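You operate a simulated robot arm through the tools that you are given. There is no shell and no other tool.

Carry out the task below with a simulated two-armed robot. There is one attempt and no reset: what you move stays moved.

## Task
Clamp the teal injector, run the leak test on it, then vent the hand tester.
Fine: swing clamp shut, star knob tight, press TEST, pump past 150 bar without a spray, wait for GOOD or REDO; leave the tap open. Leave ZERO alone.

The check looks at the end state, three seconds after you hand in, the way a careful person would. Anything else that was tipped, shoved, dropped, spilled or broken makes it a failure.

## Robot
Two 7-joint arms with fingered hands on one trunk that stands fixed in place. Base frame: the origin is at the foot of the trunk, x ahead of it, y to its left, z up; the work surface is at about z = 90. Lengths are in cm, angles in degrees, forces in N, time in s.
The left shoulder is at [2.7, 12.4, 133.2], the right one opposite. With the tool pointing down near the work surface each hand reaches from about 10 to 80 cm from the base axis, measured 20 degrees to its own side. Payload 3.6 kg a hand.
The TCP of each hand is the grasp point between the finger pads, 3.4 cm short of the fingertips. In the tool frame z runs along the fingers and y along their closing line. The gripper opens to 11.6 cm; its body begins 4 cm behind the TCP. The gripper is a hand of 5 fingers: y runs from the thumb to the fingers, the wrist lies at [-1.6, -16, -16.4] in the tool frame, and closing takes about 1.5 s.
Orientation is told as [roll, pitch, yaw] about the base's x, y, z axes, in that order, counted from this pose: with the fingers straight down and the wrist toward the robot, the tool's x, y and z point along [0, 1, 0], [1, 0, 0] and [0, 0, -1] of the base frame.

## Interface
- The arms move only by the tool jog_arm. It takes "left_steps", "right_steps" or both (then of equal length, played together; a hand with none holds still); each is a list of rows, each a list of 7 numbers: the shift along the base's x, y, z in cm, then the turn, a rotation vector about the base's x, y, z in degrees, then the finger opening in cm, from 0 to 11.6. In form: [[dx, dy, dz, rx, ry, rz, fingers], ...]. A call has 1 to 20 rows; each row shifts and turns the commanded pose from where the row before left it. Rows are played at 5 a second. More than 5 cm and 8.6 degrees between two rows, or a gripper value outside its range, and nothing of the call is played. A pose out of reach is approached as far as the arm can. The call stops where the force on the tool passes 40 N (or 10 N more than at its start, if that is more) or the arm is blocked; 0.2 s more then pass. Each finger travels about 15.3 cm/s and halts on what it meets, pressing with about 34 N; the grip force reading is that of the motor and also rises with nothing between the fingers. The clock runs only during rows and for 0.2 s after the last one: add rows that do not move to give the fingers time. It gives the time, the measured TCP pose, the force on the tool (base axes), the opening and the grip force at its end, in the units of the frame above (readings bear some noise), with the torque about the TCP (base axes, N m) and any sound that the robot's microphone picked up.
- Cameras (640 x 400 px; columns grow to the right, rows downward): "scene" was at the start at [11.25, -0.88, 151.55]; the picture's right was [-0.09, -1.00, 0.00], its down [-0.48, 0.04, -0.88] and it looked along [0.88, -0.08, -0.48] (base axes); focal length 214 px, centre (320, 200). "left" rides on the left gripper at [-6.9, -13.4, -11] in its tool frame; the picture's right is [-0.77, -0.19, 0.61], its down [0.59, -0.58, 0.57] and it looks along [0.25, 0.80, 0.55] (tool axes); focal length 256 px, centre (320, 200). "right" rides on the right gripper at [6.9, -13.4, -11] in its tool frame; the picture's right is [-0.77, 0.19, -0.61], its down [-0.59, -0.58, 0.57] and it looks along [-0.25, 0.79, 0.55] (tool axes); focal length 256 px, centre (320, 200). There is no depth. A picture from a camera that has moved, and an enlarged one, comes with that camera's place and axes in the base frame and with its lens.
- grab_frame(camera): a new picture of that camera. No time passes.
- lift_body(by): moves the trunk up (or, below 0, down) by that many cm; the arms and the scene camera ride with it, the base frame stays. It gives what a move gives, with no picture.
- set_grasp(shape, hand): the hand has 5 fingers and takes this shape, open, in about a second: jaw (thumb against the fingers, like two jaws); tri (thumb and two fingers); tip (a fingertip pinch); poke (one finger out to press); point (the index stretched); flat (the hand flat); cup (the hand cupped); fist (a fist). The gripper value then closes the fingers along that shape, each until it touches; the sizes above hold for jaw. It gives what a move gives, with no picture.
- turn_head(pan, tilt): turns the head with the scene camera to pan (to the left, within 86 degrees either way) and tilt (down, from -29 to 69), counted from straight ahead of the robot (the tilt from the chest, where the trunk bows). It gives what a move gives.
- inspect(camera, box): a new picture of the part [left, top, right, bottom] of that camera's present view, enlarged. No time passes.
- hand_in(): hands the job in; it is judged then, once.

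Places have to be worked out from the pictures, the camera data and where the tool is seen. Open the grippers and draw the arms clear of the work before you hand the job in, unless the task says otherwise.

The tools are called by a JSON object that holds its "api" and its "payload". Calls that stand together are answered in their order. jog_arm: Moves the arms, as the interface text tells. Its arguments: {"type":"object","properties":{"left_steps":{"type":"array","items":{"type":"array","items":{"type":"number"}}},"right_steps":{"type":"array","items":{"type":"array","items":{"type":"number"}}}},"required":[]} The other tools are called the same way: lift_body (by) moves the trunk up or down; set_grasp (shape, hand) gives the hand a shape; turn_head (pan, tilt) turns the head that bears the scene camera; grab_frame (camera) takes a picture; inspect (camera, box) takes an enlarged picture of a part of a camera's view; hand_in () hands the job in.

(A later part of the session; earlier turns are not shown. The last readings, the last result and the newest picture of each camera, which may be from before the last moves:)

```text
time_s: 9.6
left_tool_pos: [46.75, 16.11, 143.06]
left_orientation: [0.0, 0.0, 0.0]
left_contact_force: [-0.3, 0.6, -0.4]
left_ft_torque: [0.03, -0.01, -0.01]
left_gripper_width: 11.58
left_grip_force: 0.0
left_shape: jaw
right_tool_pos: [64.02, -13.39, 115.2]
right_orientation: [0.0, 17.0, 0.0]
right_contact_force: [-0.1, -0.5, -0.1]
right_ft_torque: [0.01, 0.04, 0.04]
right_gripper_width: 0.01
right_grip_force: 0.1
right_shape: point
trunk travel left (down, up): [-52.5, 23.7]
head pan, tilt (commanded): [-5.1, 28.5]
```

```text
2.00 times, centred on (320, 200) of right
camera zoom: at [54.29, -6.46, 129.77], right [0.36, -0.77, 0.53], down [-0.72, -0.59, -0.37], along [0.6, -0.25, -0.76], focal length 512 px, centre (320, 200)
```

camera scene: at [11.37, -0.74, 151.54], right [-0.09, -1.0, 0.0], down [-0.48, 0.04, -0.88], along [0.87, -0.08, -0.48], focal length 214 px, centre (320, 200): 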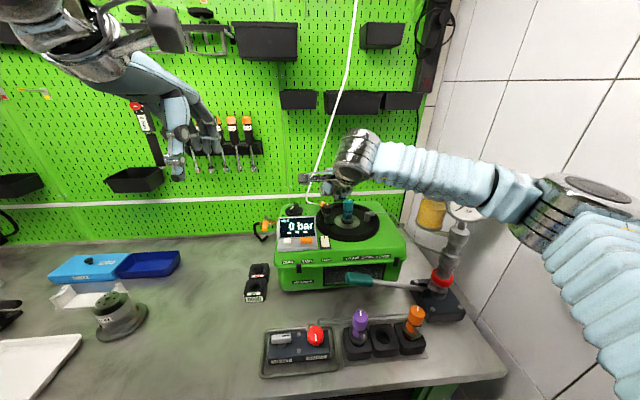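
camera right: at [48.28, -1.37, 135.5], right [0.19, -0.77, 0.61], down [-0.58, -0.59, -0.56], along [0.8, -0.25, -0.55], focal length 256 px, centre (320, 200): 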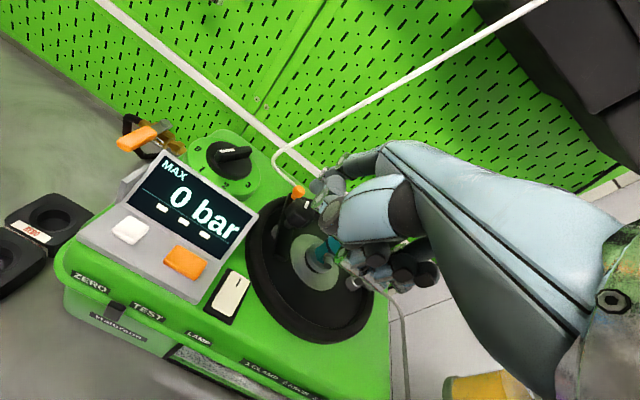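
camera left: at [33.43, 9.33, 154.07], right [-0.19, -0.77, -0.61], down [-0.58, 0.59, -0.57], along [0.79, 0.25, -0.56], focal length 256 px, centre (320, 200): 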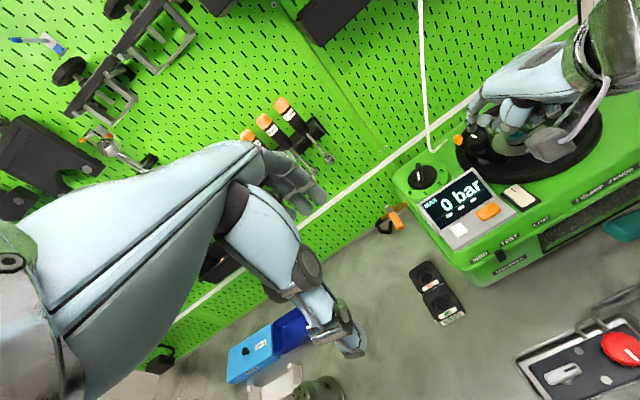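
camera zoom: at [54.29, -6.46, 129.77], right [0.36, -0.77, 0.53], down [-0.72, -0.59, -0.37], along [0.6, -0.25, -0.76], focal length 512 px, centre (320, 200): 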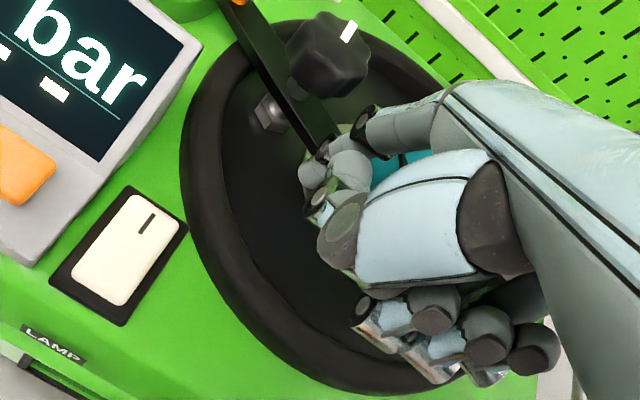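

The bar is at roughly 243°, with about 27° to go until it points at the injector. I'll carry on along the arc in small steps.

{"api": "jog_arm", "payload": {"right_steps": [[0.35, -0.3, 0, 0, 0, 0, 10.79], [0.35, -0.25, 0, 0, 0, 0, 10.79], [0.35, -0.2, 0, 0, 0, 0, 10.79], [0.3, -0.1, 0, 0, 0, 0, 10.79]]}}

{"api": "inspect", "payload": {"camera": "left", "box": [455, 90, 555, 170]}}

{"api": "inspect", "payload": {"camera": "scene", "box": [310, 185, 374, 235]}}

{"api": "inspect", "payload": {"camera": "right", "box": [220, 100, 420, 300]}}

```text
time_s: 10.6
left_tool_pos: [46.75, 16.03, 143.19]
left_orientation: [0.0, -0.1, 0.0]
left_contact_force: [-1.2, 0.1, -0.3]
left_ft_torque: [-0.01, 0.0, 0.02]
left_gripper_width: 11.59
left_grip_force: 0.2
left_shape: jaw
right_tool_pos: [65.29, -14.25, 115.24]
right_orientation: [0.0, 17.0, 0.0]
right_contact_force: [0.2, 0.1, -1.0]
right_ft_torque: [-0.04, 0.0, 0.02]
right_gripper_width: 10.81
right_grip_force: 0.1
right_shape: point
trunk travel left (down, up): [-52.5, 23.7]
head pan, tilt (commanded): [-5.1, 28.5]
```

```text
5.00 times, centred on (505, 130) of left
camera zoom: at [33.33, 9.18, 154.1], right [-0.19, -0.77, -0.61], down [-0.58, 0.59, -0.57], along [0.79, 0.25, -0.55], focal length 1280 px, centre (-605, 550)
```

zoom: 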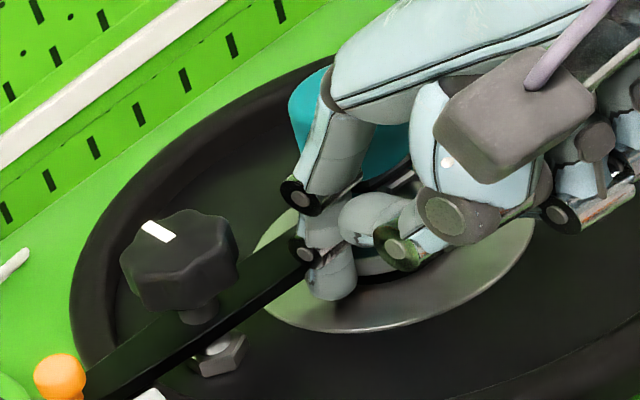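

```text
8.00 times, centred on (342, 210) of scene
camera zoom: at [11.27, -0.87, 151.55], right [-0.09, -1.0, 0.0], down [-0.48, 0.04, -0.88], along [0.88, -0.08, -0.48], focal length 1716 px, centre (144, 120)
```

zoom: 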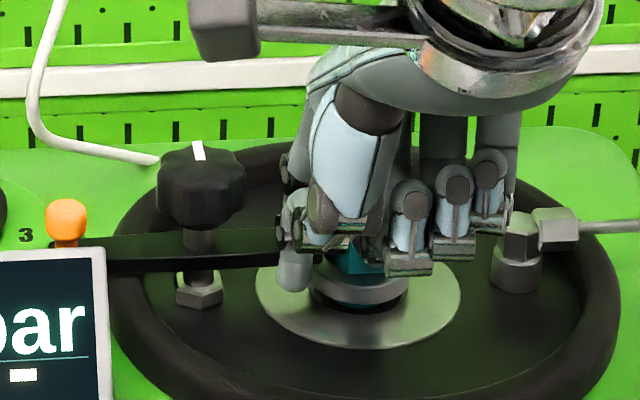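

```text
2.00 times, centred on (320, 200) of right
camera zoom: at [55.62, -7.33, 129.77], right [0.36, -0.77, 0.53], down [-0.72, -0.59, -0.37], along [0.6, -0.25, -0.76], focal length 512 px, centre (320, 200)
```

zoom: 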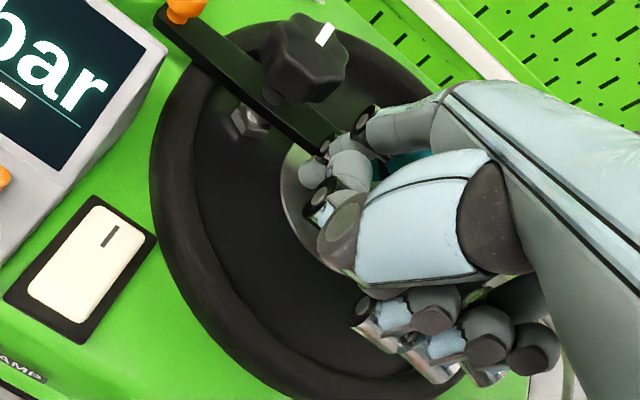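

The ball is now at about [73.5, -2.8], so the bar points at the injector, but I've felt no stop. I'll push gently further in +x and watch for the force to rise.

{"api": "jog_arm", "payload": {"right_steps": [[0.25, -0.03, 0, 0, 0, 0, 10.79], [0.25, 0, 0, 0, 0, 0, 10.79], [0.2, 0, 0, 0, 0, 0, 10.79]]}}

{"api": "inspect", "payload": {"camera": "left", "box": [455, 90, 555, 170]}}

{"api": "inspect", "payload": {"camera": "scene", "box": [310, 185, 374, 235]}}

```text
time_s: 11.4
left_tool_pos: [46.71, 16.04, 143.1]
left_orientation: [0.0, 0.0, 0.0]
left_contact_force: [0.5, -0.4, -0.7]
left_ft_torque: [0.04, -0.03, 0.0]
left_gripper_width: 11.57
left_grip_force: 0.0
left_shape: jaw
right_tool_pos: [65.93, -14.29, 115.32]
right_orientation: [0.0, 17.0, -0.1]
right_contact_force: [-0.8, 0.6, 0.5]
right_ft_torque: [0.02, 0.02, 0.02]
right_gripper_width: 10.79
right_grip_force: 0.1
right_shape: point
trunk travel left (down, up): [-52.5, 23.7]
head pan, tilt (commanded): [-5.1, 28.5]
```

```text
5.00 times, centred on (505, 130) of left
camera zoom: at [33.3, 9.18, 154.11], right [-0.19, -0.77, -0.61], down [-0.58, 0.59, -0.57], along [0.8, 0.25, -0.55], focal length 1280 px, centre (-605, 550)
```

zoom: 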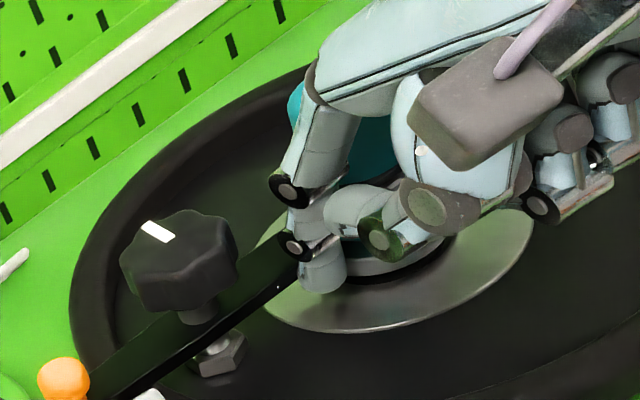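

```text
8.00 times, centred on (342, 210) of scene
camera zoom: at [11.24, -0.87, 151.55], right [-0.09, -1.0, 0.0], down [-0.48, 0.04, -0.88], along [0.88, -0.08, -0.48], focal length 1716 px, centre (144, 120)
```

zoom: 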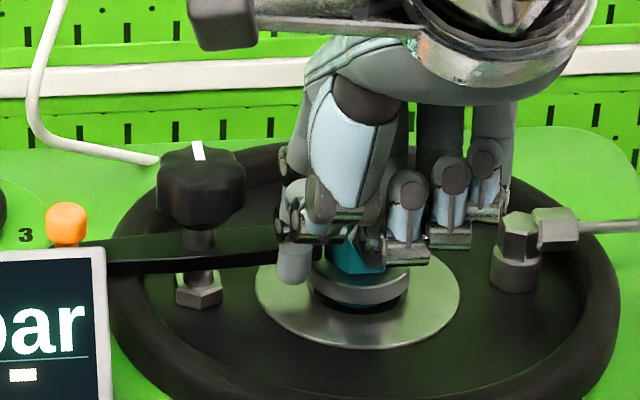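

The finger moved 0.6 cm but the bar hardly did, and the force stayed near zero, so the bar may have seated. I'll back the hand off to get a clear look at it.

{"api": "jog_arm", "payload": {"right_steps": [[-0.8, 0.2, 0, 0, 0, 0, 10.79], [-0.8, 0.2, 0.8, 0, 0, 0, 10.79], [-1.5, 0, 2.5, 0, 0, 0, 10.79], [-2, -1, 3.5, 0, 0, 0, 10.79], [-2.5, -2, 3.5, 0, 0, 0, 10.79], [-2.5, -3, 3, 0, 0, 0, 10.79], [-2.5, -3.5, 2, 0, 0, 0, 10.79], [-2.5, -4, 0, 0, 0, 0, 10.79]]}}

{"api": "inspect", "payload": {"camera": "scene", "box": [310, 185, 374, 235]}}

{"api": "inspect", "payload": {"camera": "left", "box": [445, 85, 565, 175]}}

{"api": "grab_frame", "payload": {"camera": "right"}}

```text
time_s: 13.2
left_tool_pos: [46.63, 15.71, 143.27]
left_orientation: [0.1, -0.1, -0.1]
left_contact_force: [0.2, -1.4, 0.9]
left_ft_torque: [0.02, -0.04, 0.0]
left_gripper_width: 11.56
left_grip_force: 0.1
left_shape: jaw
right_tool_pos: [50.78, -27.72, 130.57]
right_orientation: [0.1, 17.0, 0.1]
right_contact_force: [0.0, -0.6, -0.3]
right_ft_torque: [0.03, 0.01, -0.02]
right_gripper_width: 10.81
right_grip_force: 0.1
right_shape: point
trunk travel left (down, up): [-52.5, 23.7]
head pan, tilt (commanded): [-5.1, 28.5]
```

```text
8.00 times, centred on (342, 210) of scene
camera zoom: at [11.09, -1.12, 151.56], right [-0.09, -1.0, 0.0], down [-0.47, 0.04, -0.88], along [0.88, -0.08, -0.48], focal length 1716 px, centre (144, 120)
```

zoom: 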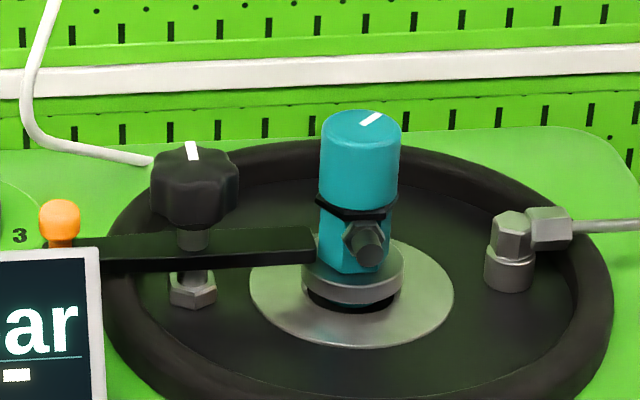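

```text
4.44 times, centred on (505, 130) of left
camera zoom: at [33.15, 8.93, 154.16], right [-0.19, -0.77, -0.61], down [-0.58, 0.59, -0.57], along [0.8, 0.25, -0.55], focal length 1138 px, centre (-502, 511)
```

zoom: 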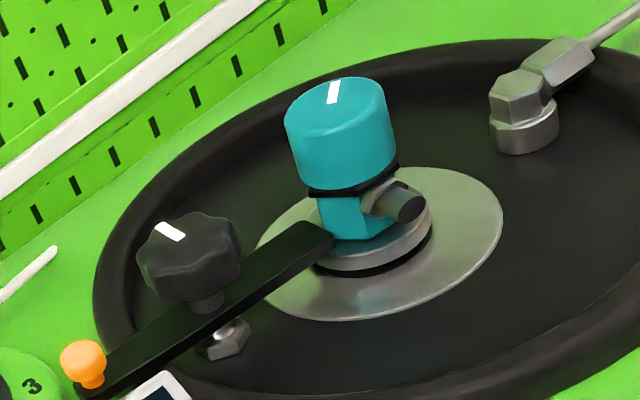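

```text
taken
camera right: at [41.05, -20.7, 145.09], right [0.36, -0.77, 0.53], down [-0.72, -0.59, -0.37], along [0.6, -0.25, -0.76], focal length 256 px, centre (320, 200)
```

right: 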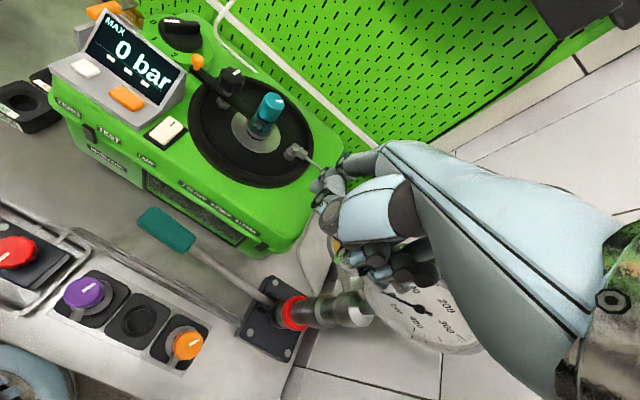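

With the hand clear, the bar tip lies over the injector flange near [74.3, -14.2] and points at the injector axis, so the clamp looks shut. Next is the star knob, near [73.4, -8.8] with its top at z≈115.7, so I'll level the right hand and look at the tri shape.

{"api": "jog_arm", "payload": {"right_steps": [[0, 0, 2, 0, -8.5, 0, 10.79], [0, 0, 2, 0, -8.5, 0, 10.79]]}}

{"api": "set_grasp", "payload": {"shape": "tri", "hand": "right"}}

{"api": "inspect", "payload": {"camera": "scene", "box": [380, 80, 540, 220]}}

{"api": "inspect", "payload": {"camera": "right", "box": [230, 100, 470, 310]}}

{"api": "grab_frame", "payload": {"camera": "left"}}

```text
time_s: 13.8
left_tool_pos: [47.0, 16.51, 143.13]
left_orientation: [-0.1, 0.2, -0.1]
left_contact_force: [-0.4, -0.1, 0.4]
left_ft_torque: [0.02, 0.0, 0.0]
left_gripper_width: 11.59
left_grip_force: 0.3
left_shape: jaw
right_tool_pos: [51.22, -26.76, 134.64]
right_orientation: [-0.2, 0.0, 0.1]
right_contact_force: [0.6, 0.8, 0.3]
right_ft_torque: [-0.03, -0.04, 0.03]
right_gripper_width: 10.82
right_grip_force: 0.0
right_shape: point
trunk travel left (down, up): [-52.5, 23.7]
head pan, tilt (commanded): [-5.1, 28.5]
```

```text
time_s: 14.7
left_tool_pos: [46.95, 16.45, 143.11]
left_orientation: [-0.2, 0.2, 0.0]
left_contact_force: [-0.7, 0.1, -0.1]
left_ft_torque: [-0.06, -0.03, 0.0]
left_gripper_width: 11.62
left_grip_force: 0.0
left_shape: jaw
right_tool_pos: [51.23, -26.9, 134.62]
right_orientation: [-0.2, 0.0, 0.0]
right_contact_force: [0.1, 1.1, 0.5]
right_ft_torque: [-0.13, 0.08, -0.08]
right_gripper_width: 11.61
right_grip_force: 0.1
right_shape: tri
trunk travel left (down, up): [-52.5, 23.7]
head pan, tilt (commanded): [-5.1, 28.5]
```

```text
2.86 times, centred on (460, 150) of scene
camera zoom: at [11.45, -0.32, 151.55], right [-0.09, -1.0, 0.0], down [-0.48, 0.04, -0.88], along [0.87, -0.08, -0.48], focal length 613 px, centre (-80, 343)
```

zoom: 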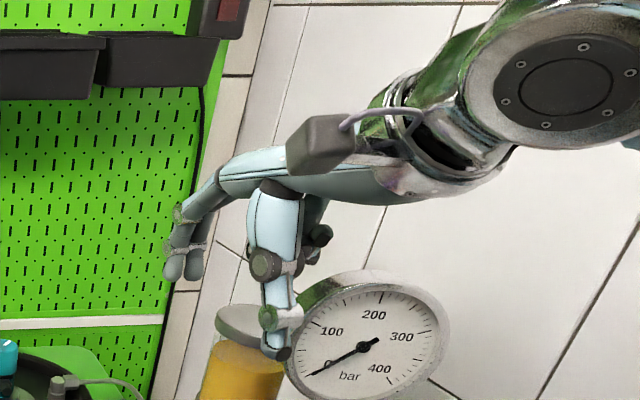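

```text
1.90 times, centred on (350, 205) of right
camera zoom: at [37.68, -19.92, 145.69], right [0.19, -0.77, 0.61], down [-0.58, -0.59, -0.56], along [0.79, -0.25, -0.55], focal length 488 px, centre (263, 190)
```

zoom: 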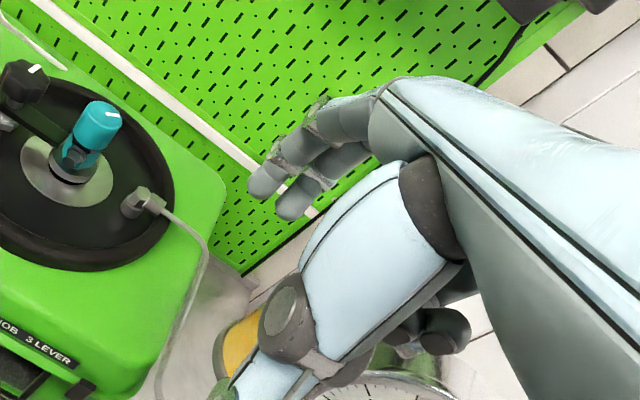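

```text
taken
camera left: at [33.52, 9.74, 154.04], right [-0.19, -0.77, -0.61], down [-0.58, 0.59, -0.57], along [0.79, 0.24, -0.56], focal length 256 px, centre (320, 200)
```

left: 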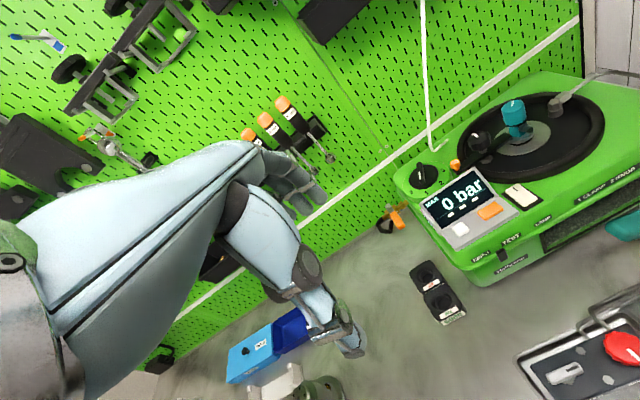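

In tri, the thumb and two fingers hang down with ring and little fingers curled up near the palm, which should clear the injector. I'll bring the right hand above the knob at about z=122 with a 7 cm opening and check alignment.

{"api": "jog_arm", "payload": {"right_steps": [[3.17, 2.57, -1.8, 0, 0, 0, 7], [3.17, 2.57, -1.8, 0, 0, 0, 7], [3.17, 2.57, -1.8, 0, 0, 0, 7], [3.17, 2.57, -1.8, 0, 0, 0, 7], [3.17, 2.57, -1.8, 0, 0, 0, 7], [3.17, 2.57, -1.8, 0, 0, 0, 7], [3.17, 2.57, -1.8, 0, 0, 0, 7], [0, 0, 0, 0, 0, 0, 7], [0, 0, 0, 0, 0, 0, 7]]}}

{"api": "inspect", "payload": {"camera": "scene", "box": [290, 140, 402, 240]}}

{"api": "inspect", "payload": {"camera": "left", "box": [420, 50, 600, 190]}}

{"api": "inspect", "payload": {"camera": "right", "box": [200, 120, 420, 320]}}

```text
time_s: 16.7
left_tool_pos: [46.68, 16.13, 143.18]
left_orientation: [0.0, 0.1, -0.1]
left_contact_force: [1.2, 0.7, 0.8]
left_ft_torque: [-0.03, 0.0, 0.0]
left_gripper_width: 11.59
left_grip_force: 0.0
left_shape: jaw
right_tool_pos: [73.15, -9.45, 121.85]
right_orientation: [0.0, 0.0, 0.0]
right_contact_force: [-0.2, 0.2, 0.7]
right_ft_torque: [0.01, 0.02, -0.01]
right_gripper_width: 7.01
right_grip_force: 0.1
right_shape: tri
trunk travel left (down, up): [-52.5, 23.7]
head pan, tilt (commanded): [-5.1, 28.5]
```

```text
4.00 times, centred on (346, 190) of scene
camera zoom: at [11.3, -0.81, 151.54], right [-0.09, -1.0, 0.0], down [-0.48, 0.04, -0.88], along [0.87, -0.08, -0.48], focal length 858 px, centre (216, 240)
```

zoom: 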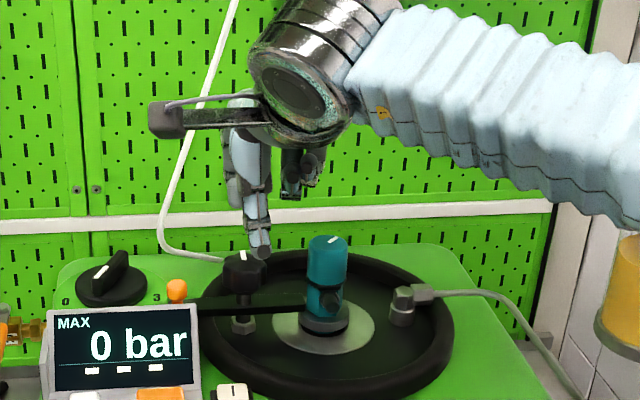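

```text
2.86 times, centred on (510, 120) of left
camera zoom: at [33.36, 9.22, 154.09], right [-0.19, -0.77, -0.61], down [-0.58, 0.59, -0.57], along [0.8, 0.25, -0.55], focal length 731 px, centre (-223, 429)
```

zoom: 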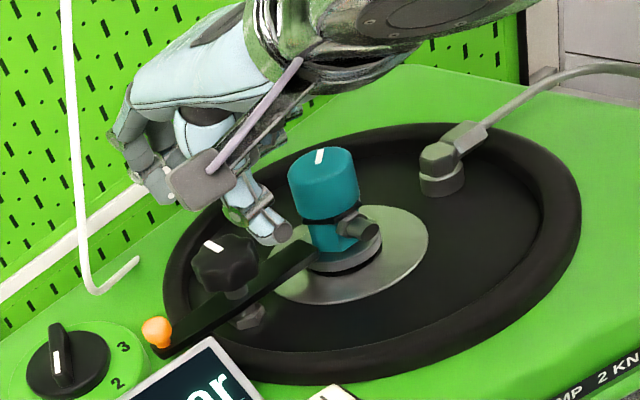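

```text
2.00 times, centred on (310, 220) of right
camera zoom: at [59.63, -2.49, 132.94], right [0.19, -0.77, 0.61], down [-0.58, -0.59, -0.56], along [0.79, -0.25, -0.55], focal length 512 px, centre (340, 160)
```

zoom: 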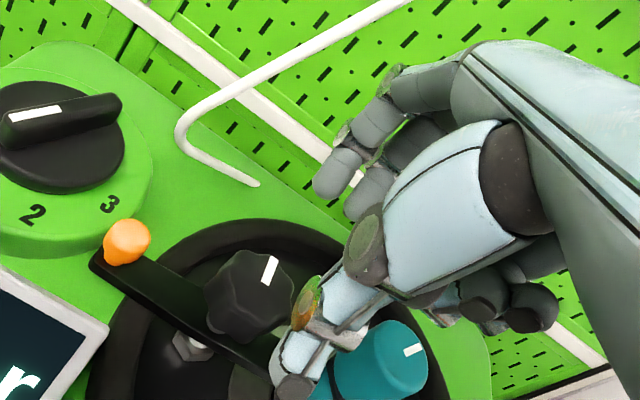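

The thumb tip measures [68.8, -9.4, 118.5] and the knob centre about [73.4, -8.5]. I'll shift over the knob and yaw +45° so there is a long clockwise stroke available, staying at this height.

{"api": "jog_arm", "payload": {"right_steps": [[0.1, 0.3, 0, 0, 0, 8, 7], [0.1, 0.3, 0, 0, 0, 8, 7], [0.05, 0.3, 0, 0, 0, 8, 7], [0, 0.05, 0, 0, 0, 8, 7], [0, 0, 0, 0, 0, 8, 7], [0, 0, 0, 0, 0, 8, 7], [0, 0, 0, 0, 0, 0, 7]]}}

{"api": "inspect", "payload": {"camera": "scene", "box": [290, 140, 402, 240]}}

{"api": "inspect", "payload": {"camera": "left", "box": [420, 50, 600, 190]}}

{"api": "grab_frame", "payload": {"camera": "right"}}

```text
time_s: 18.3
left_tool_pos: [46.74, 16.11, 143.09]
left_orientation: [0.0, 0.0, -0.1]
left_contact_force: [-0.2, -0.1, -1.3]
left_ft_torque: [0.0, 0.02, 0.01]
left_gripper_width: 11.58
left_grip_force: 0.1
left_shape: jaw
right_tool_pos: [73.35, -8.5, 121.92]
right_orientation: [0.0, 0.0, 24.0]
right_contact_force: [0.7, -0.3, 0.6]
right_ft_torque: [0.01, 0.01, 0.04]
right_gripper_width: 7.01
right_grip_force: 0.0
right_shape: tri
right hand out of reach, approached as far as the arm can: row 4, 5, 6
trunk travel left (down, up): [-52.5, 23.7]
head pan, tilt (commanded): [-5.1, 28.5]
```

```text
4.00 times, centred on (346, 190) of scene
camera zoom: at [11.26, -0.84, 151.55], right [-0.09, -1.0, 0.0], down [-0.48, 0.04, -0.88], along [0.88, -0.08, -0.48], focal length 858 px, centre (216, 240)
```

zoom: 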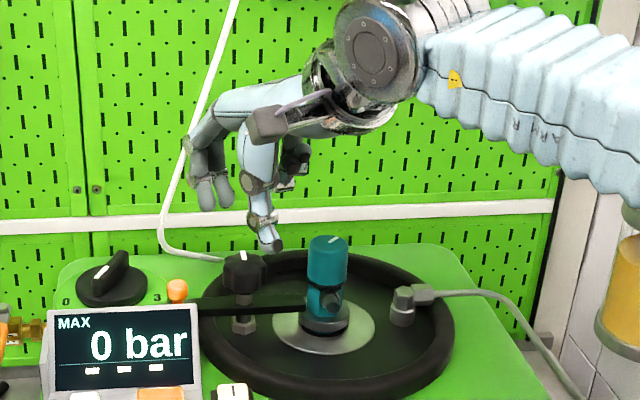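

```text
2.86 times, centred on (510, 120) of left
camera zoom: at [33.32, 9.21, 154.1], right [-0.19, -0.77, -0.61], down [-0.58, 0.59, -0.57], along [0.79, 0.25, -0.55], focal length 731 px, centre (-223, 429)
```

zoom: 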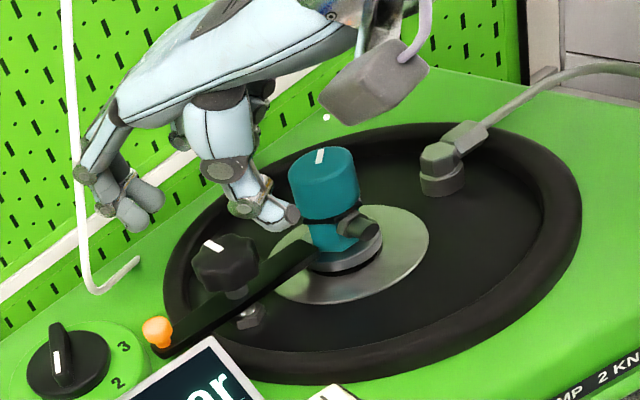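

```text
taken
camera right: at [58.22, -7.61, 133.0], right [0.48, -0.63, 0.61], down [-0.29, -0.77, -0.57], along [0.83, 0.1, -0.55], focal length 256 px, centre (320, 200)
```

right: 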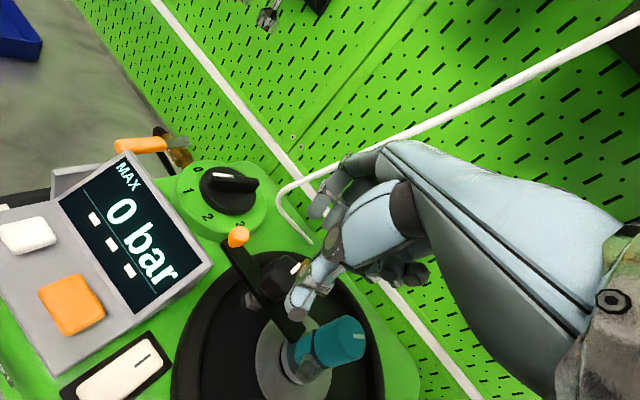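

Yaw topped out at +24°, so I'll sweep clockwise from here, staying above everything, to find the range on the other side.

{"api": "jog_arm", "payload": {"right_steps": [[0, 0, 0, 0, 0, -8, 7], [0, 0, 0, 0, 0, -8, 7], [0, 0, 0, 0, 0, -8, 7], [0, 0, 0, 0, 0, -8, 7], [0, 0, 0, 0, 0, -8, 7], [0, 0, 0, 0, 0, -8, 7], [0, 0, 0, 0, 0, -8, 7], [0, 0, 0, 0, 0, -8, 7], [0, 0, 0, 0, 0, -8, 7], [0, 0, 0, 0, 0, 0, 7]]}}

```text
time_s: 20.5
left_tool_pos: [46.85, 15.91, 143.15]
left_orientation: [0.0, 0.0, 0.0]
left_contact_force: [0.1, -0.1, -0.1]
left_ft_torque: [0.0, -0.03, 0.03]
left_gripper_width: 11.57
left_grip_force: 0.1
left_shape: jaw
right_tool_pos: [73.22, -8.58, 122.0]
right_orientation: [0.1, 0.0, -47.9]
right_contact_force: [0.5, -0.8, 0.1]
right_ft_torque: [0.01, 0.0, 0.04]
right_gripper_width: 7.03
right_grip_force: 0.2
right_shape: tri
trunk travel left (down, up): [-52.5, 23.7]
head pan, tilt (commanded): [-5.1, 28.5]
```

It reached -48° without trouble; I'll keep going to find the limit.

{"api": "jog_arm", "payload": {"right_steps": [[0, 0, 0, 0, 0, -8, 7], [0, 0, 0, 0, 0, -8, 7], [0, 0, 0, 0, 0, -8, 7], [0, 0, 0, 0, 0, -8, 7], [0, 0, 0, 0, 0, -8, 7], [0, 0, 0, 0, 0, 0, 7]]}}

{"api": "grab_frame", "payload": {"camera": "scene"}}

{"api": "grab_frame", "payload": {"camera": "left"}}

```text
time_s: 21.9
left_tool_pos: [46.7, 16.01, 143.12]
left_orientation: [-0.1, 0.0, 0.0]
left_contact_force: [-0.3, 0.4, -0.1]
left_ft_torque: [0.0, 0.01, -0.04]
left_gripper_width: 11.56
left_grip_force: 0.0
left_shape: jaw
right_tool_pos: [65.36, -12.85, 122.58]
right_orientation: [-0.1, 0.0, -80.2]
right_contact_force: [-0.4, 0.5, 0.3]
right_ft_torque: [-0.01, 0.0, 0.02]
right_gripper_width: 7.01
right_grip_force: 0.0
right_shape: tri
right hand out of reach, approached as far as the arm can: row 1, 2, 3, 4, 5
trunk travel left (down, up): [-52.5, 23.7]
head pan, tilt (commanded): [-5.1, 28.5]
```

```text
taken
camera scene: at [11.29, -0.79, 151.55], right [-0.09, -1.0, 0.0], down [-0.48, 0.04, -0.88], along [0.88, -0.08, -0.48], focal length 214 px, centre (320, 200)
```

scene: 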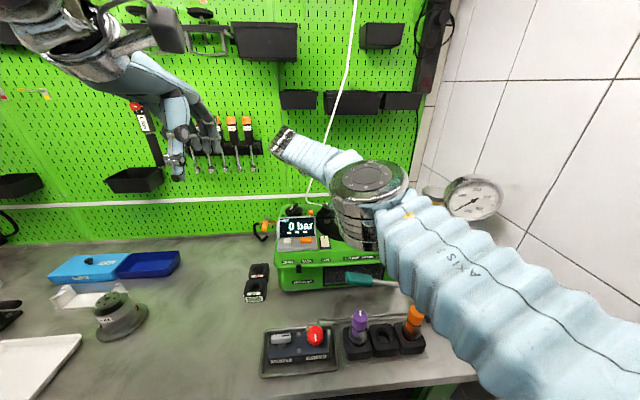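

```text
taken
camera left: at [33.35, 9.26, 154.09], right [-0.19, -0.77, -0.61], down [-0.58, 0.59, -0.57], along [0.79, 0.25, -0.55], focal length 256 px, centre (320, 200)
```

left: 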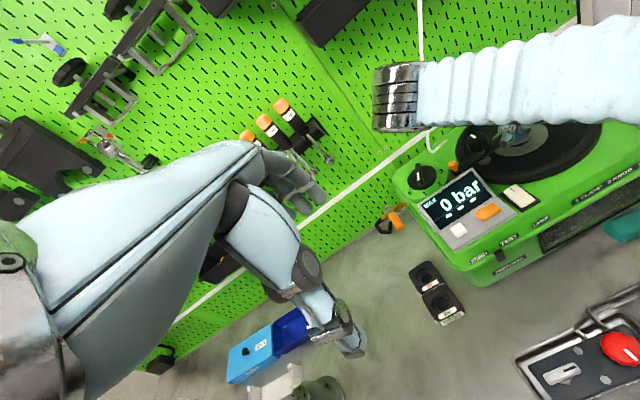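

Past -48° the arm drifts off its position, so the usable clockwise stroke is about +22° to -46°. I'll bring the hand back over the knob at yaw about +20°.

{"api": "jog_arm", "payload": {"right_steps": [[0, 0, 0, 0, 0, 8, 7], [0, 0, 0, 0, 0, 8, 7], [0, 0, 0, 0, 0, 8, 7], [0, 0, 0, 0, 0, 8, 7], [1.0, 0.54, 0, 0, 0, 8.5, 7], [1.0, 0.54, 0, 0, 0, 8.5, 7], [1.0, 0.54, 0, 0, 0, 8.5, 7], [1.0, 0.54, 0, 0, 0, 8.5, 7], [1.0, 0.54, 0, 0, 0, 8.5, 7], [1.0, 0.54, 0, 0, 0, 8.5, 7], [1.0, 0.54, 0, 0, 0, 8.5, 7], [1.0, 0.54, 0, 0, 0, 8.5, 7], [0, 0, 0, 0, 0, 0, 7]]}}

{"api": "inspect", "payload": {"camera": "scene", "box": [290, 140, 402, 240]}}

{"api": "inspect", "payload": {"camera": "right", "box": [200, 180, 420, 340]}}

```text
time_s: 24.7
left_tool_pos: [46.62, 16.13, 143.14]
left_orientation: [0.0, -0.1, 0.1]
left_contact_force: [-0.1, 0.7, -0.2]
left_ft_torque: [0.03, -0.01, 0.04]
left_gripper_width: 11.59
left_grip_force: 0.1
left_shape: jaw
right_tool_pos: [73.25, -8.68, 122.62]
right_orientation: [0.1, 0.0, 20.1]
right_contact_force: [0.1, 0.1, 0.8]
right_ft_torque: [0.04, -0.03, 0.0]
right_gripper_width: 7.01
right_grip_force: 0.1
right_shape: tri
trunk travel left (down, up): [-52.5, 23.7]
head pan, tilt (commanded): [-5.1, 28.5]
```

```text
4.00 times, centred on (346, 190) of scene
camera zoom: at [11.22, -0.84, 151.55], right [-0.09, -1.0, 0.0], down [-0.48, 0.04, -0.88], along [0.88, -0.08, -0.48], focal length 858 px, centre (216, 240)
```

zoom: 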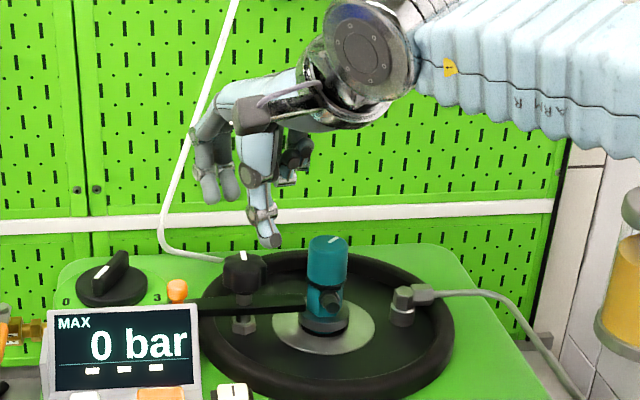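

```text
2.50 times, centred on (310, 260) of right
camera zoom: at [58.31, -6.75, 133.59], right [0.44, -0.66, 0.61], down [-0.34, -0.75, -0.57], along [0.83, 0.04, -0.55], focal length 640 px, centre (345, 50)
```

zoom: 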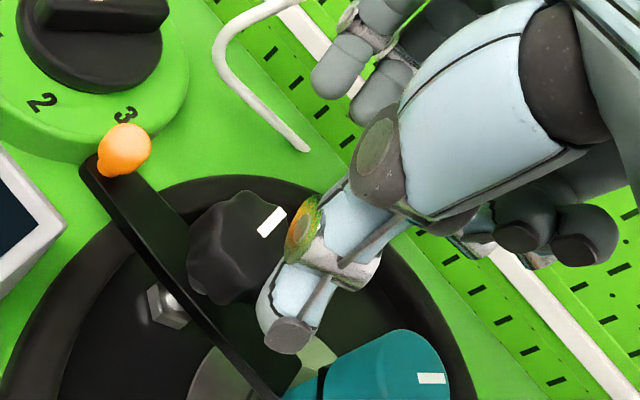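

The knob shows at about [73.1, -8.5] under the open fingers. I'll go down to TCP z≈114.9, leaving the tips just above the bar, and look before closing.

{"api": "jog_arm", "payload": {"right_steps": [[0, 0.1, -1.6, 0, 0, 0, 7], [0, 0.05, -1.6, 0, 0, 0, 7], [0, 0, -1.6, 0, 0, 0, 7], [0, 0, -1.5, 0, 0, 0, 7], [0, 0, -1.4, 0, 0, 0, 7], [0, 0, 0, 0, 0, 0, 7]]}}

{"api": "inspect", "payload": {"camera": "scene", "box": [305, 170, 385, 240]}}

{"api": "inspect", "payload": {"camera": "left", "box": [430, 80, 560, 180]}}

{"api": "inspect", "payload": {"camera": "right", "box": [200, 180, 420, 340]}}

```text
time_s: 26.1
left_tool_pos: [46.77, 16.04, 143.18]
left_orientation: [0.0, 0.0, 0.1]
left_contact_force: [0.6, 0.0, 0.4]
left_ft_torque: [-0.01, 0.0, 0.01]
left_gripper_width: 11.6
left_grip_force: 0.1
left_shape: jaw
right_tool_pos: [73.31, -8.47, 114.81]
right_orientation: [0.0, 0.0, 20.1]
right_contact_force: [-0.6, -0.7, 0.2]
right_ft_torque: [0.0, 0.01, 0.02]
right_gripper_width: 7.0
right_grip_force: 0.0
right_shape: tri
trunk travel left (down, up): [-52.5, 23.7]
head pan, tilt (commanded): [-5.1, 28.5]
```

```text
5.71 times, centred on (345, 205) of scene
camera zoom: at [11.25, -0.84, 151.55], right [-0.09, -1.0, 0.0], down [-0.48, 0.04, -0.88], along [0.88, -0.08, -0.48], focal length 1226 px, centre (177, 171)
```

zoom: 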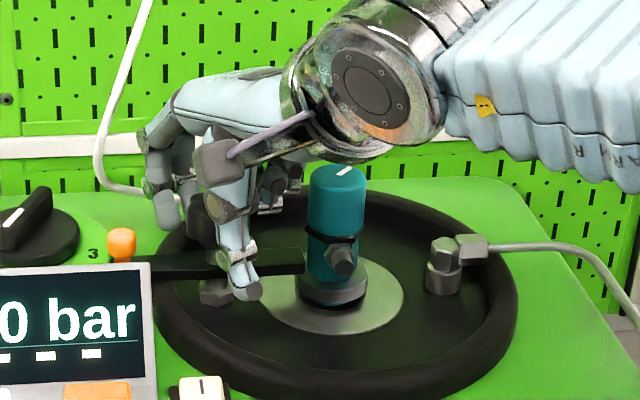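

```text
4.00 times, centred on (495, 130) of left
camera zoom: at [33.31, 9.21, 154.11], right [-0.19, -0.77, -0.61], down [-0.58, 0.59, -0.57], along [0.8, 0.25, -0.55], focal length 1024 px, centre (-380, 480)
```

zoom: 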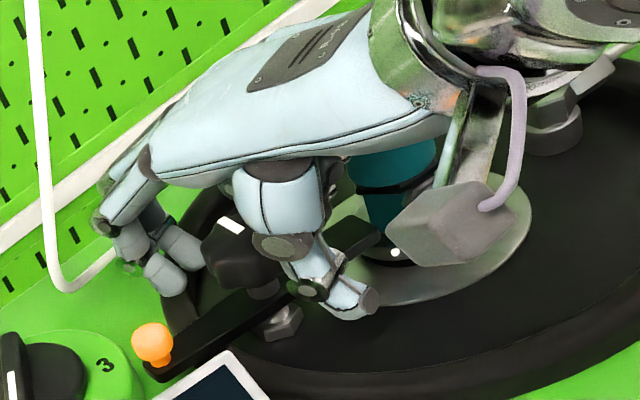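

```text
2.50 times, centred on (310, 260) of right
camera zoom: at [58.34, -6.54, 125.86], right [0.44, -0.66, 0.61], down [-0.34, -0.75, -0.57], along [0.83, 0.04, -0.55], focal length 640 px, centre (345, 50)
```

zoom: 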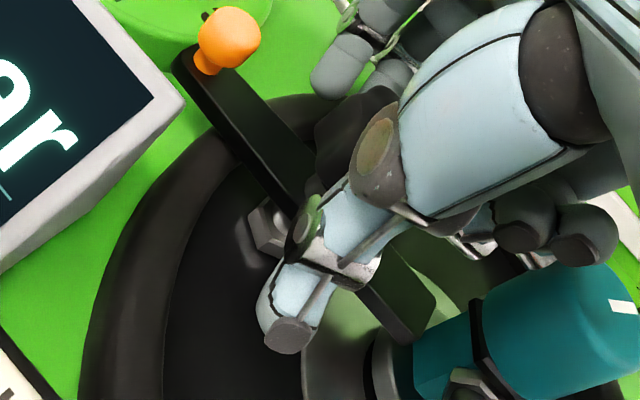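

Nothing is touching and the curled fingers clear the injector top. I'll close on the knob.

{"api": "jog_arm", "payload": {"right_steps": [[0, 0, 0, 0, 0, 0, 3], [0, 0, 0, 0, 0, 0, 2], [0, 0, 0, 0, 0, 0, 2], [0, 0, 0, 0, 0, 0, 2]]}}

{"api": "inspect", "payload": {"camera": "scene", "box": [305, 170, 385, 240]}}

{"api": "inspect", "payload": {"camera": "left", "box": [430, 80, 560, 180]}}

{"api": "inspect", "payload": {"camera": "right", "box": [200, 160, 420, 320]}}

```text
time_s: 27.1
left_tool_pos: [46.7, 15.94, 143.21]
left_orientation: [0.1, 0.1, -0.1]
left_contact_force: [0.0, 0.6, -0.8]
left_ft_torque: [-0.01, 0.01, -0.01]
left_gripper_width: 11.57
left_grip_force: 0.0
left_shape: jaw
right_tool_pos: [73.13, -8.62, 114.47]
right_orientation: [0.0, 0.4, 20.0]
right_contact_force: [-15.0, -0.6, -14.1]
right_ft_torque: [0.09, 0.04, -0.03]
right_gripper_width: 2.18
right_grip_force: 33.9
right_shape: tri
trunk travel left (down, up): [-52.5, 23.7]
head pan, tilt (commanded): [-5.1, 28.5]
```

```text
5.71 times, centred on (345, 205) of scene
camera zoom: at [11.14, -0.9, 151.54], right [-0.09, -1.0, 0.0], down [-0.48, 0.04, -0.88], along [0.88, -0.08, -0.48], focal length 1226 px, centre (177, 171)
```

zoom: 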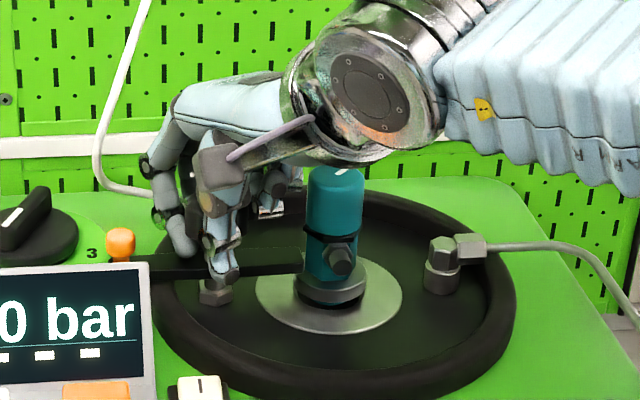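

```text
4.00 times, centred on (495, 130) of left
camera zoom: at [33.2, 9.14, 154.11], right [-0.19, -0.77, -0.61], down [-0.58, 0.59, -0.57], along [0.8, 0.25, -0.55], focal length 1024 px, centre (-380, 480)
```

zoom: 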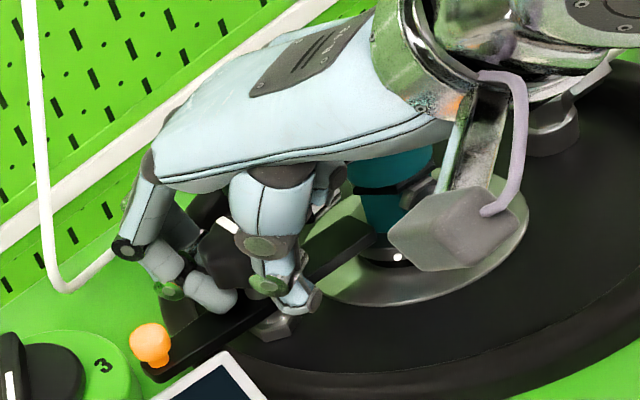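

```text
2.50 times, centred on (310, 240) of right
camera zoom: at [58.18, -6.61, 125.68], right [0.44, -0.66, 0.61], down [-0.34, -0.75, -0.56], along [0.83, 0.04, -0.56], focal length 640 px, centre (345, 100)
```

zoom: 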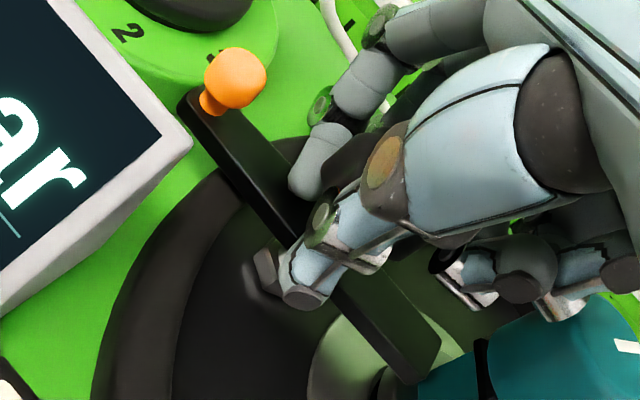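

The grip closed to 2.18 cm with the tips hooked below the knob, pulling on the hand. I'll open, rise about 1.4 cm so the pads meet the knob rim, and close again.

{"api": "jog_arm", "payload": {"right_steps": [[0, 0, 0, 0, 0, 0, 7], [0, 0, 0, 0, 0, 0, 7], [0, 0, 0.7, 0, 0, 0, 7], [0, 0, 0.7, 0, 0, 0, 7], [0, 0, 0, 0, 0, 0, 3], [0, 0, 0, 0, 0, 0, 2], [0, 0, 0, 0, 0, 0, 2], [0, 0, 0, 0, 0, 0, 2]]}}

{"api": "inspect", "payload": {"camera": "scene", "box": [305, 170, 385, 240]}}

{"api": "inspect", "payload": {"camera": "left", "box": [430, 80, 560, 180]}}

{"api": "inspect", "payload": {"camera": "right", "box": [200, 160, 420, 320]}}

```text
time_s: 28.9
left_tool_pos: [46.71, 16.19, 143.18]
left_orientation: [-0.1, 0.0, 0.0]
left_contact_force: [-1.0, -0.1, 0.4]
left_ft_torque: [0.0, -0.01, -0.01]
left_gripper_width: 11.56
left_grip_force: 0.1
left_shape: jaw
right_tool_pos: [73.3, -8.46, 116.32]
right_orientation: [0.0, 0.0, 19.9]
right_contact_force: [0.4, 0.0, 1.2]
right_ft_torque: [0.19, -0.55, 0.02]
right_gripper_width: 2.83
right_grip_force: 33.8
right_shape: tri
trunk travel left (down, up): [-52.5, 23.7]
head pan, tilt (commanded): [-5.1, 28.5]
```

```text
5.71 times, centred on (345, 205) of scene
camera zoom: at [11.23, -0.84, 151.55], right [-0.09, -1.0, 0.0], down [-0.48, 0.04, -0.88], along [0.88, -0.08, -0.48], focal length 1226 px, centre (177, 171)
```

zoom: 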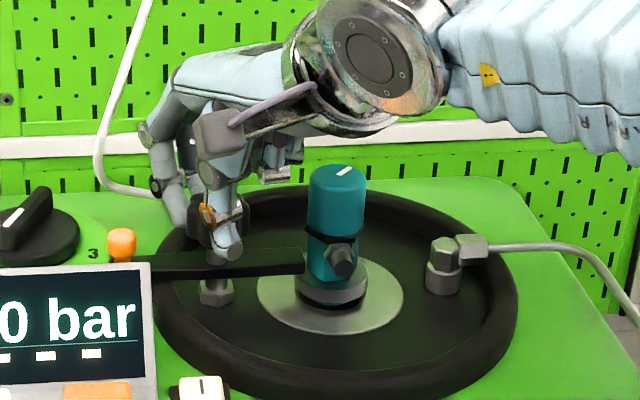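

```text
4.00 times, centred on (495, 130) of left
camera zoom: at [33.29, 9.21, 154.11], right [-0.19, -0.77, -0.61], down [-0.58, 0.59, -0.57], along [0.8, 0.25, -0.55], focal length 1024 px, centre (-380, 480)
```

zoom: 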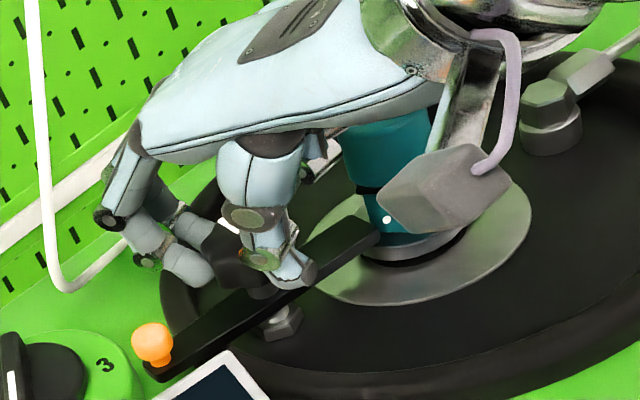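

```text
2.50 times, centred on (310, 240) of right
camera zoom: at [58.31, -6.55, 127.28], right [0.44, -0.66, 0.61], down [-0.34, -0.75, -0.57], along [0.83, 0.04, -0.55], focal length 640 px, centre (345, 100)
```

zoom: 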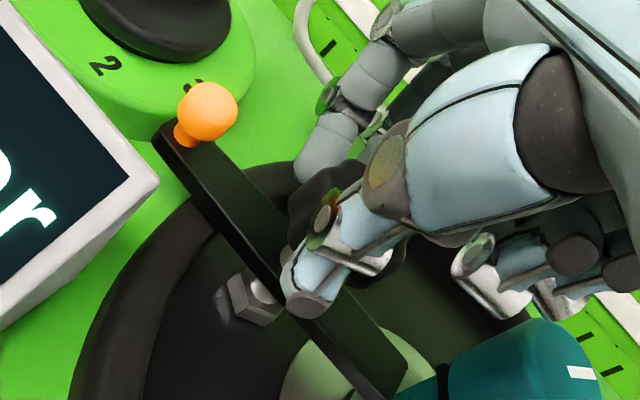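

The knob is gripped at 33.8 N with almost no net force. I'll turn clockwise 24° first and check the torque and the mark on the knob.

{"api": "jog_arm", "payload": {"right_steps": [[0, 0, 0, 0, 0, -6, 2], [0, 0, 0, 0, 0, -6, 2], [0, 0, 0, 0, 0, -6, 2], [0, 0, 0, 0, 0, -6, 2]]}}

{"api": "inspect", "payload": {"camera": "left", "box": [430, 80, 560, 180]}}

{"api": "inspect", "payload": {"camera": "right", "box": [200, 160, 420, 320]}}

{"api": "inspect", "payload": {"camera": "scene", "box": [305, 170, 385, 240]}}

```text
time_s: 29.9
left_tool_pos: [46.84, 16.32, 143.17]
left_orientation: [-0.1, 0.1, -0.1]
left_contact_force: [0.2, 0.4, -0.6]
left_ft_torque: [0.0, -0.01, 0.0]
left_gripper_width: 11.6
left_grip_force: 0.1
left_shape: jaw
right_tool_pos: [73.59, -8.21, 116.23]
right_orientation: [0.0, -0.1, -4.1]
right_contact_force: [7.3, 3.3, 4.4]
right_ft_torque: [0.0, -0.79, 0.1]
right_gripper_width: 2.87
right_grip_force: 34.0
right_shape: tri
trunk travel left (down, up): [-52.5, 23.7]
head pan, tilt (commanded): [-5.1, 28.5]
```

```text
4.00 times, centred on (495, 130) of left
camera zoom: at [33.41, 9.39, 154.08], right [-0.19, -0.77, -0.61], down [-0.58, 0.59, -0.57], along [0.79, 0.25, -0.56], focal length 1024 px, centre (-380, 480)
```

zoom: 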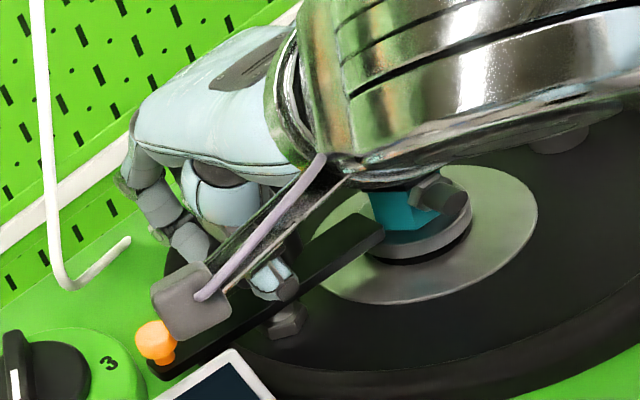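

```text
2.50 times, centred on (310, 240) of right
camera zoom: at [60.5, -0.39, 127.24], right [0.13, -0.78, 0.61], down [-0.62, -0.55, -0.57], along [0.78, -0.3, -0.55], focal length 640 px, centre (345, 100)
```

zoom: 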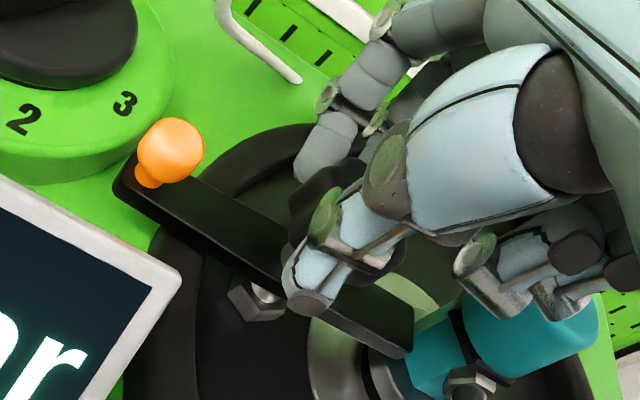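

```text
5.71 times, centred on (345, 205) of scene
camera zoom: at [11.36, -0.69, 151.55], right [-0.09, -1.0, 0.0], down [-0.48, 0.04, -0.88], along [0.87, -0.08, -0.48], focal length 1226 px, centre (177, 171)
```

zoom: 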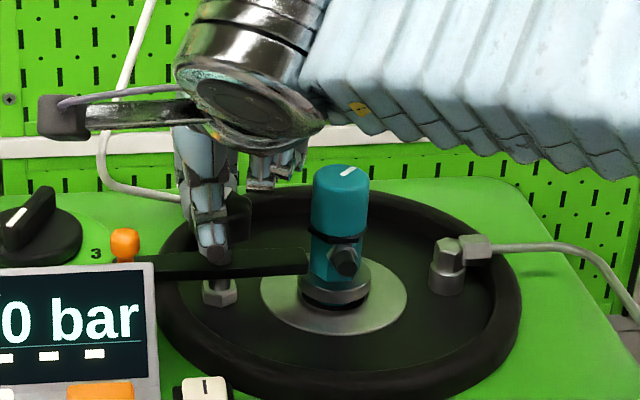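

The bar stays put and the forces are moderate. I'll finish the stroke to about yaw -40°.

{"api": "jog_arm", "payload": {"right_steps": [[0, 0, 0, 0, 0, -6, 2], [0, 0, 0, 0, 0, -6, 2], [0, 0, 0, 0, 0, -6, 2], [0, 0, 0, 0, 0, -6, 2], [0, 0, 0, 0, 0, -6, 2], [0, 0, 0, 0, 0, -6, 2]]}}

{"api": "inspect", "payload": {"camera": "right", "box": [200, 160, 420, 320]}}

{"api": "inspect", "payload": {"camera": "scene", "box": [305, 170, 385, 240]}}

```text
time_s: 31.3
left_tool_pos: [47.1, 16.49, 143.05]
left_orientation: [-0.3, 0.3, 0.0]
left_contact_force: [0.4, 1.2, 0.2]
left_ft_torque: [0.04, 0.01, 0.04]
left_gripper_width: 11.6
left_grip_force: 0.1
left_shape: jaw
right_tool_pos: [73.85, -8.11, 116.14]
right_orientation: [-0.1, -0.1, -40.0]
right_contact_force: [14.2, 10.3, 12.6]
right_ft_torque: [-0.26, -0.87, 0.18]
right_gripper_width: 2.91
right_grip_force: 34.1
right_shape: tri
trunk travel left (down, up): [-52.5, 23.7]
head pan, tilt (commanded): [-5.1, 28.5]
```

```text
2.50 times, centred on (310, 240) of right
camera zoom: at [67.85, 5.84, 127.19], right [-0.35, -0.71, 0.61], down [-0.82, -0.08, -0.57], along [0.45, -0.7, -0.55], focal length 640 px, centre (345, 100)
```

zoom: 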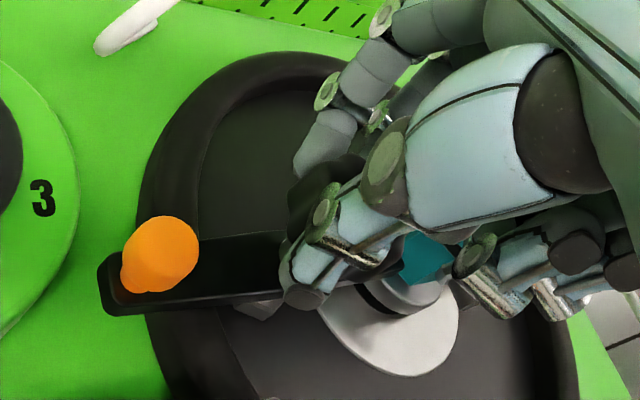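

```text
5.71 times, centred on (345, 205) of scene
camera zoom: at [11.93, -0.39, 151.56], right [-0.09, -1.0, 0.0], down [-0.48, 0.04, -0.88], along [0.87, -0.08, -0.48], focal length 1226 px, centre (177, 171)
```

zoom: 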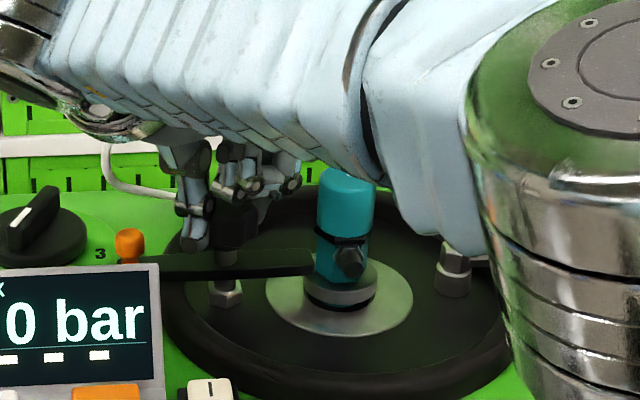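

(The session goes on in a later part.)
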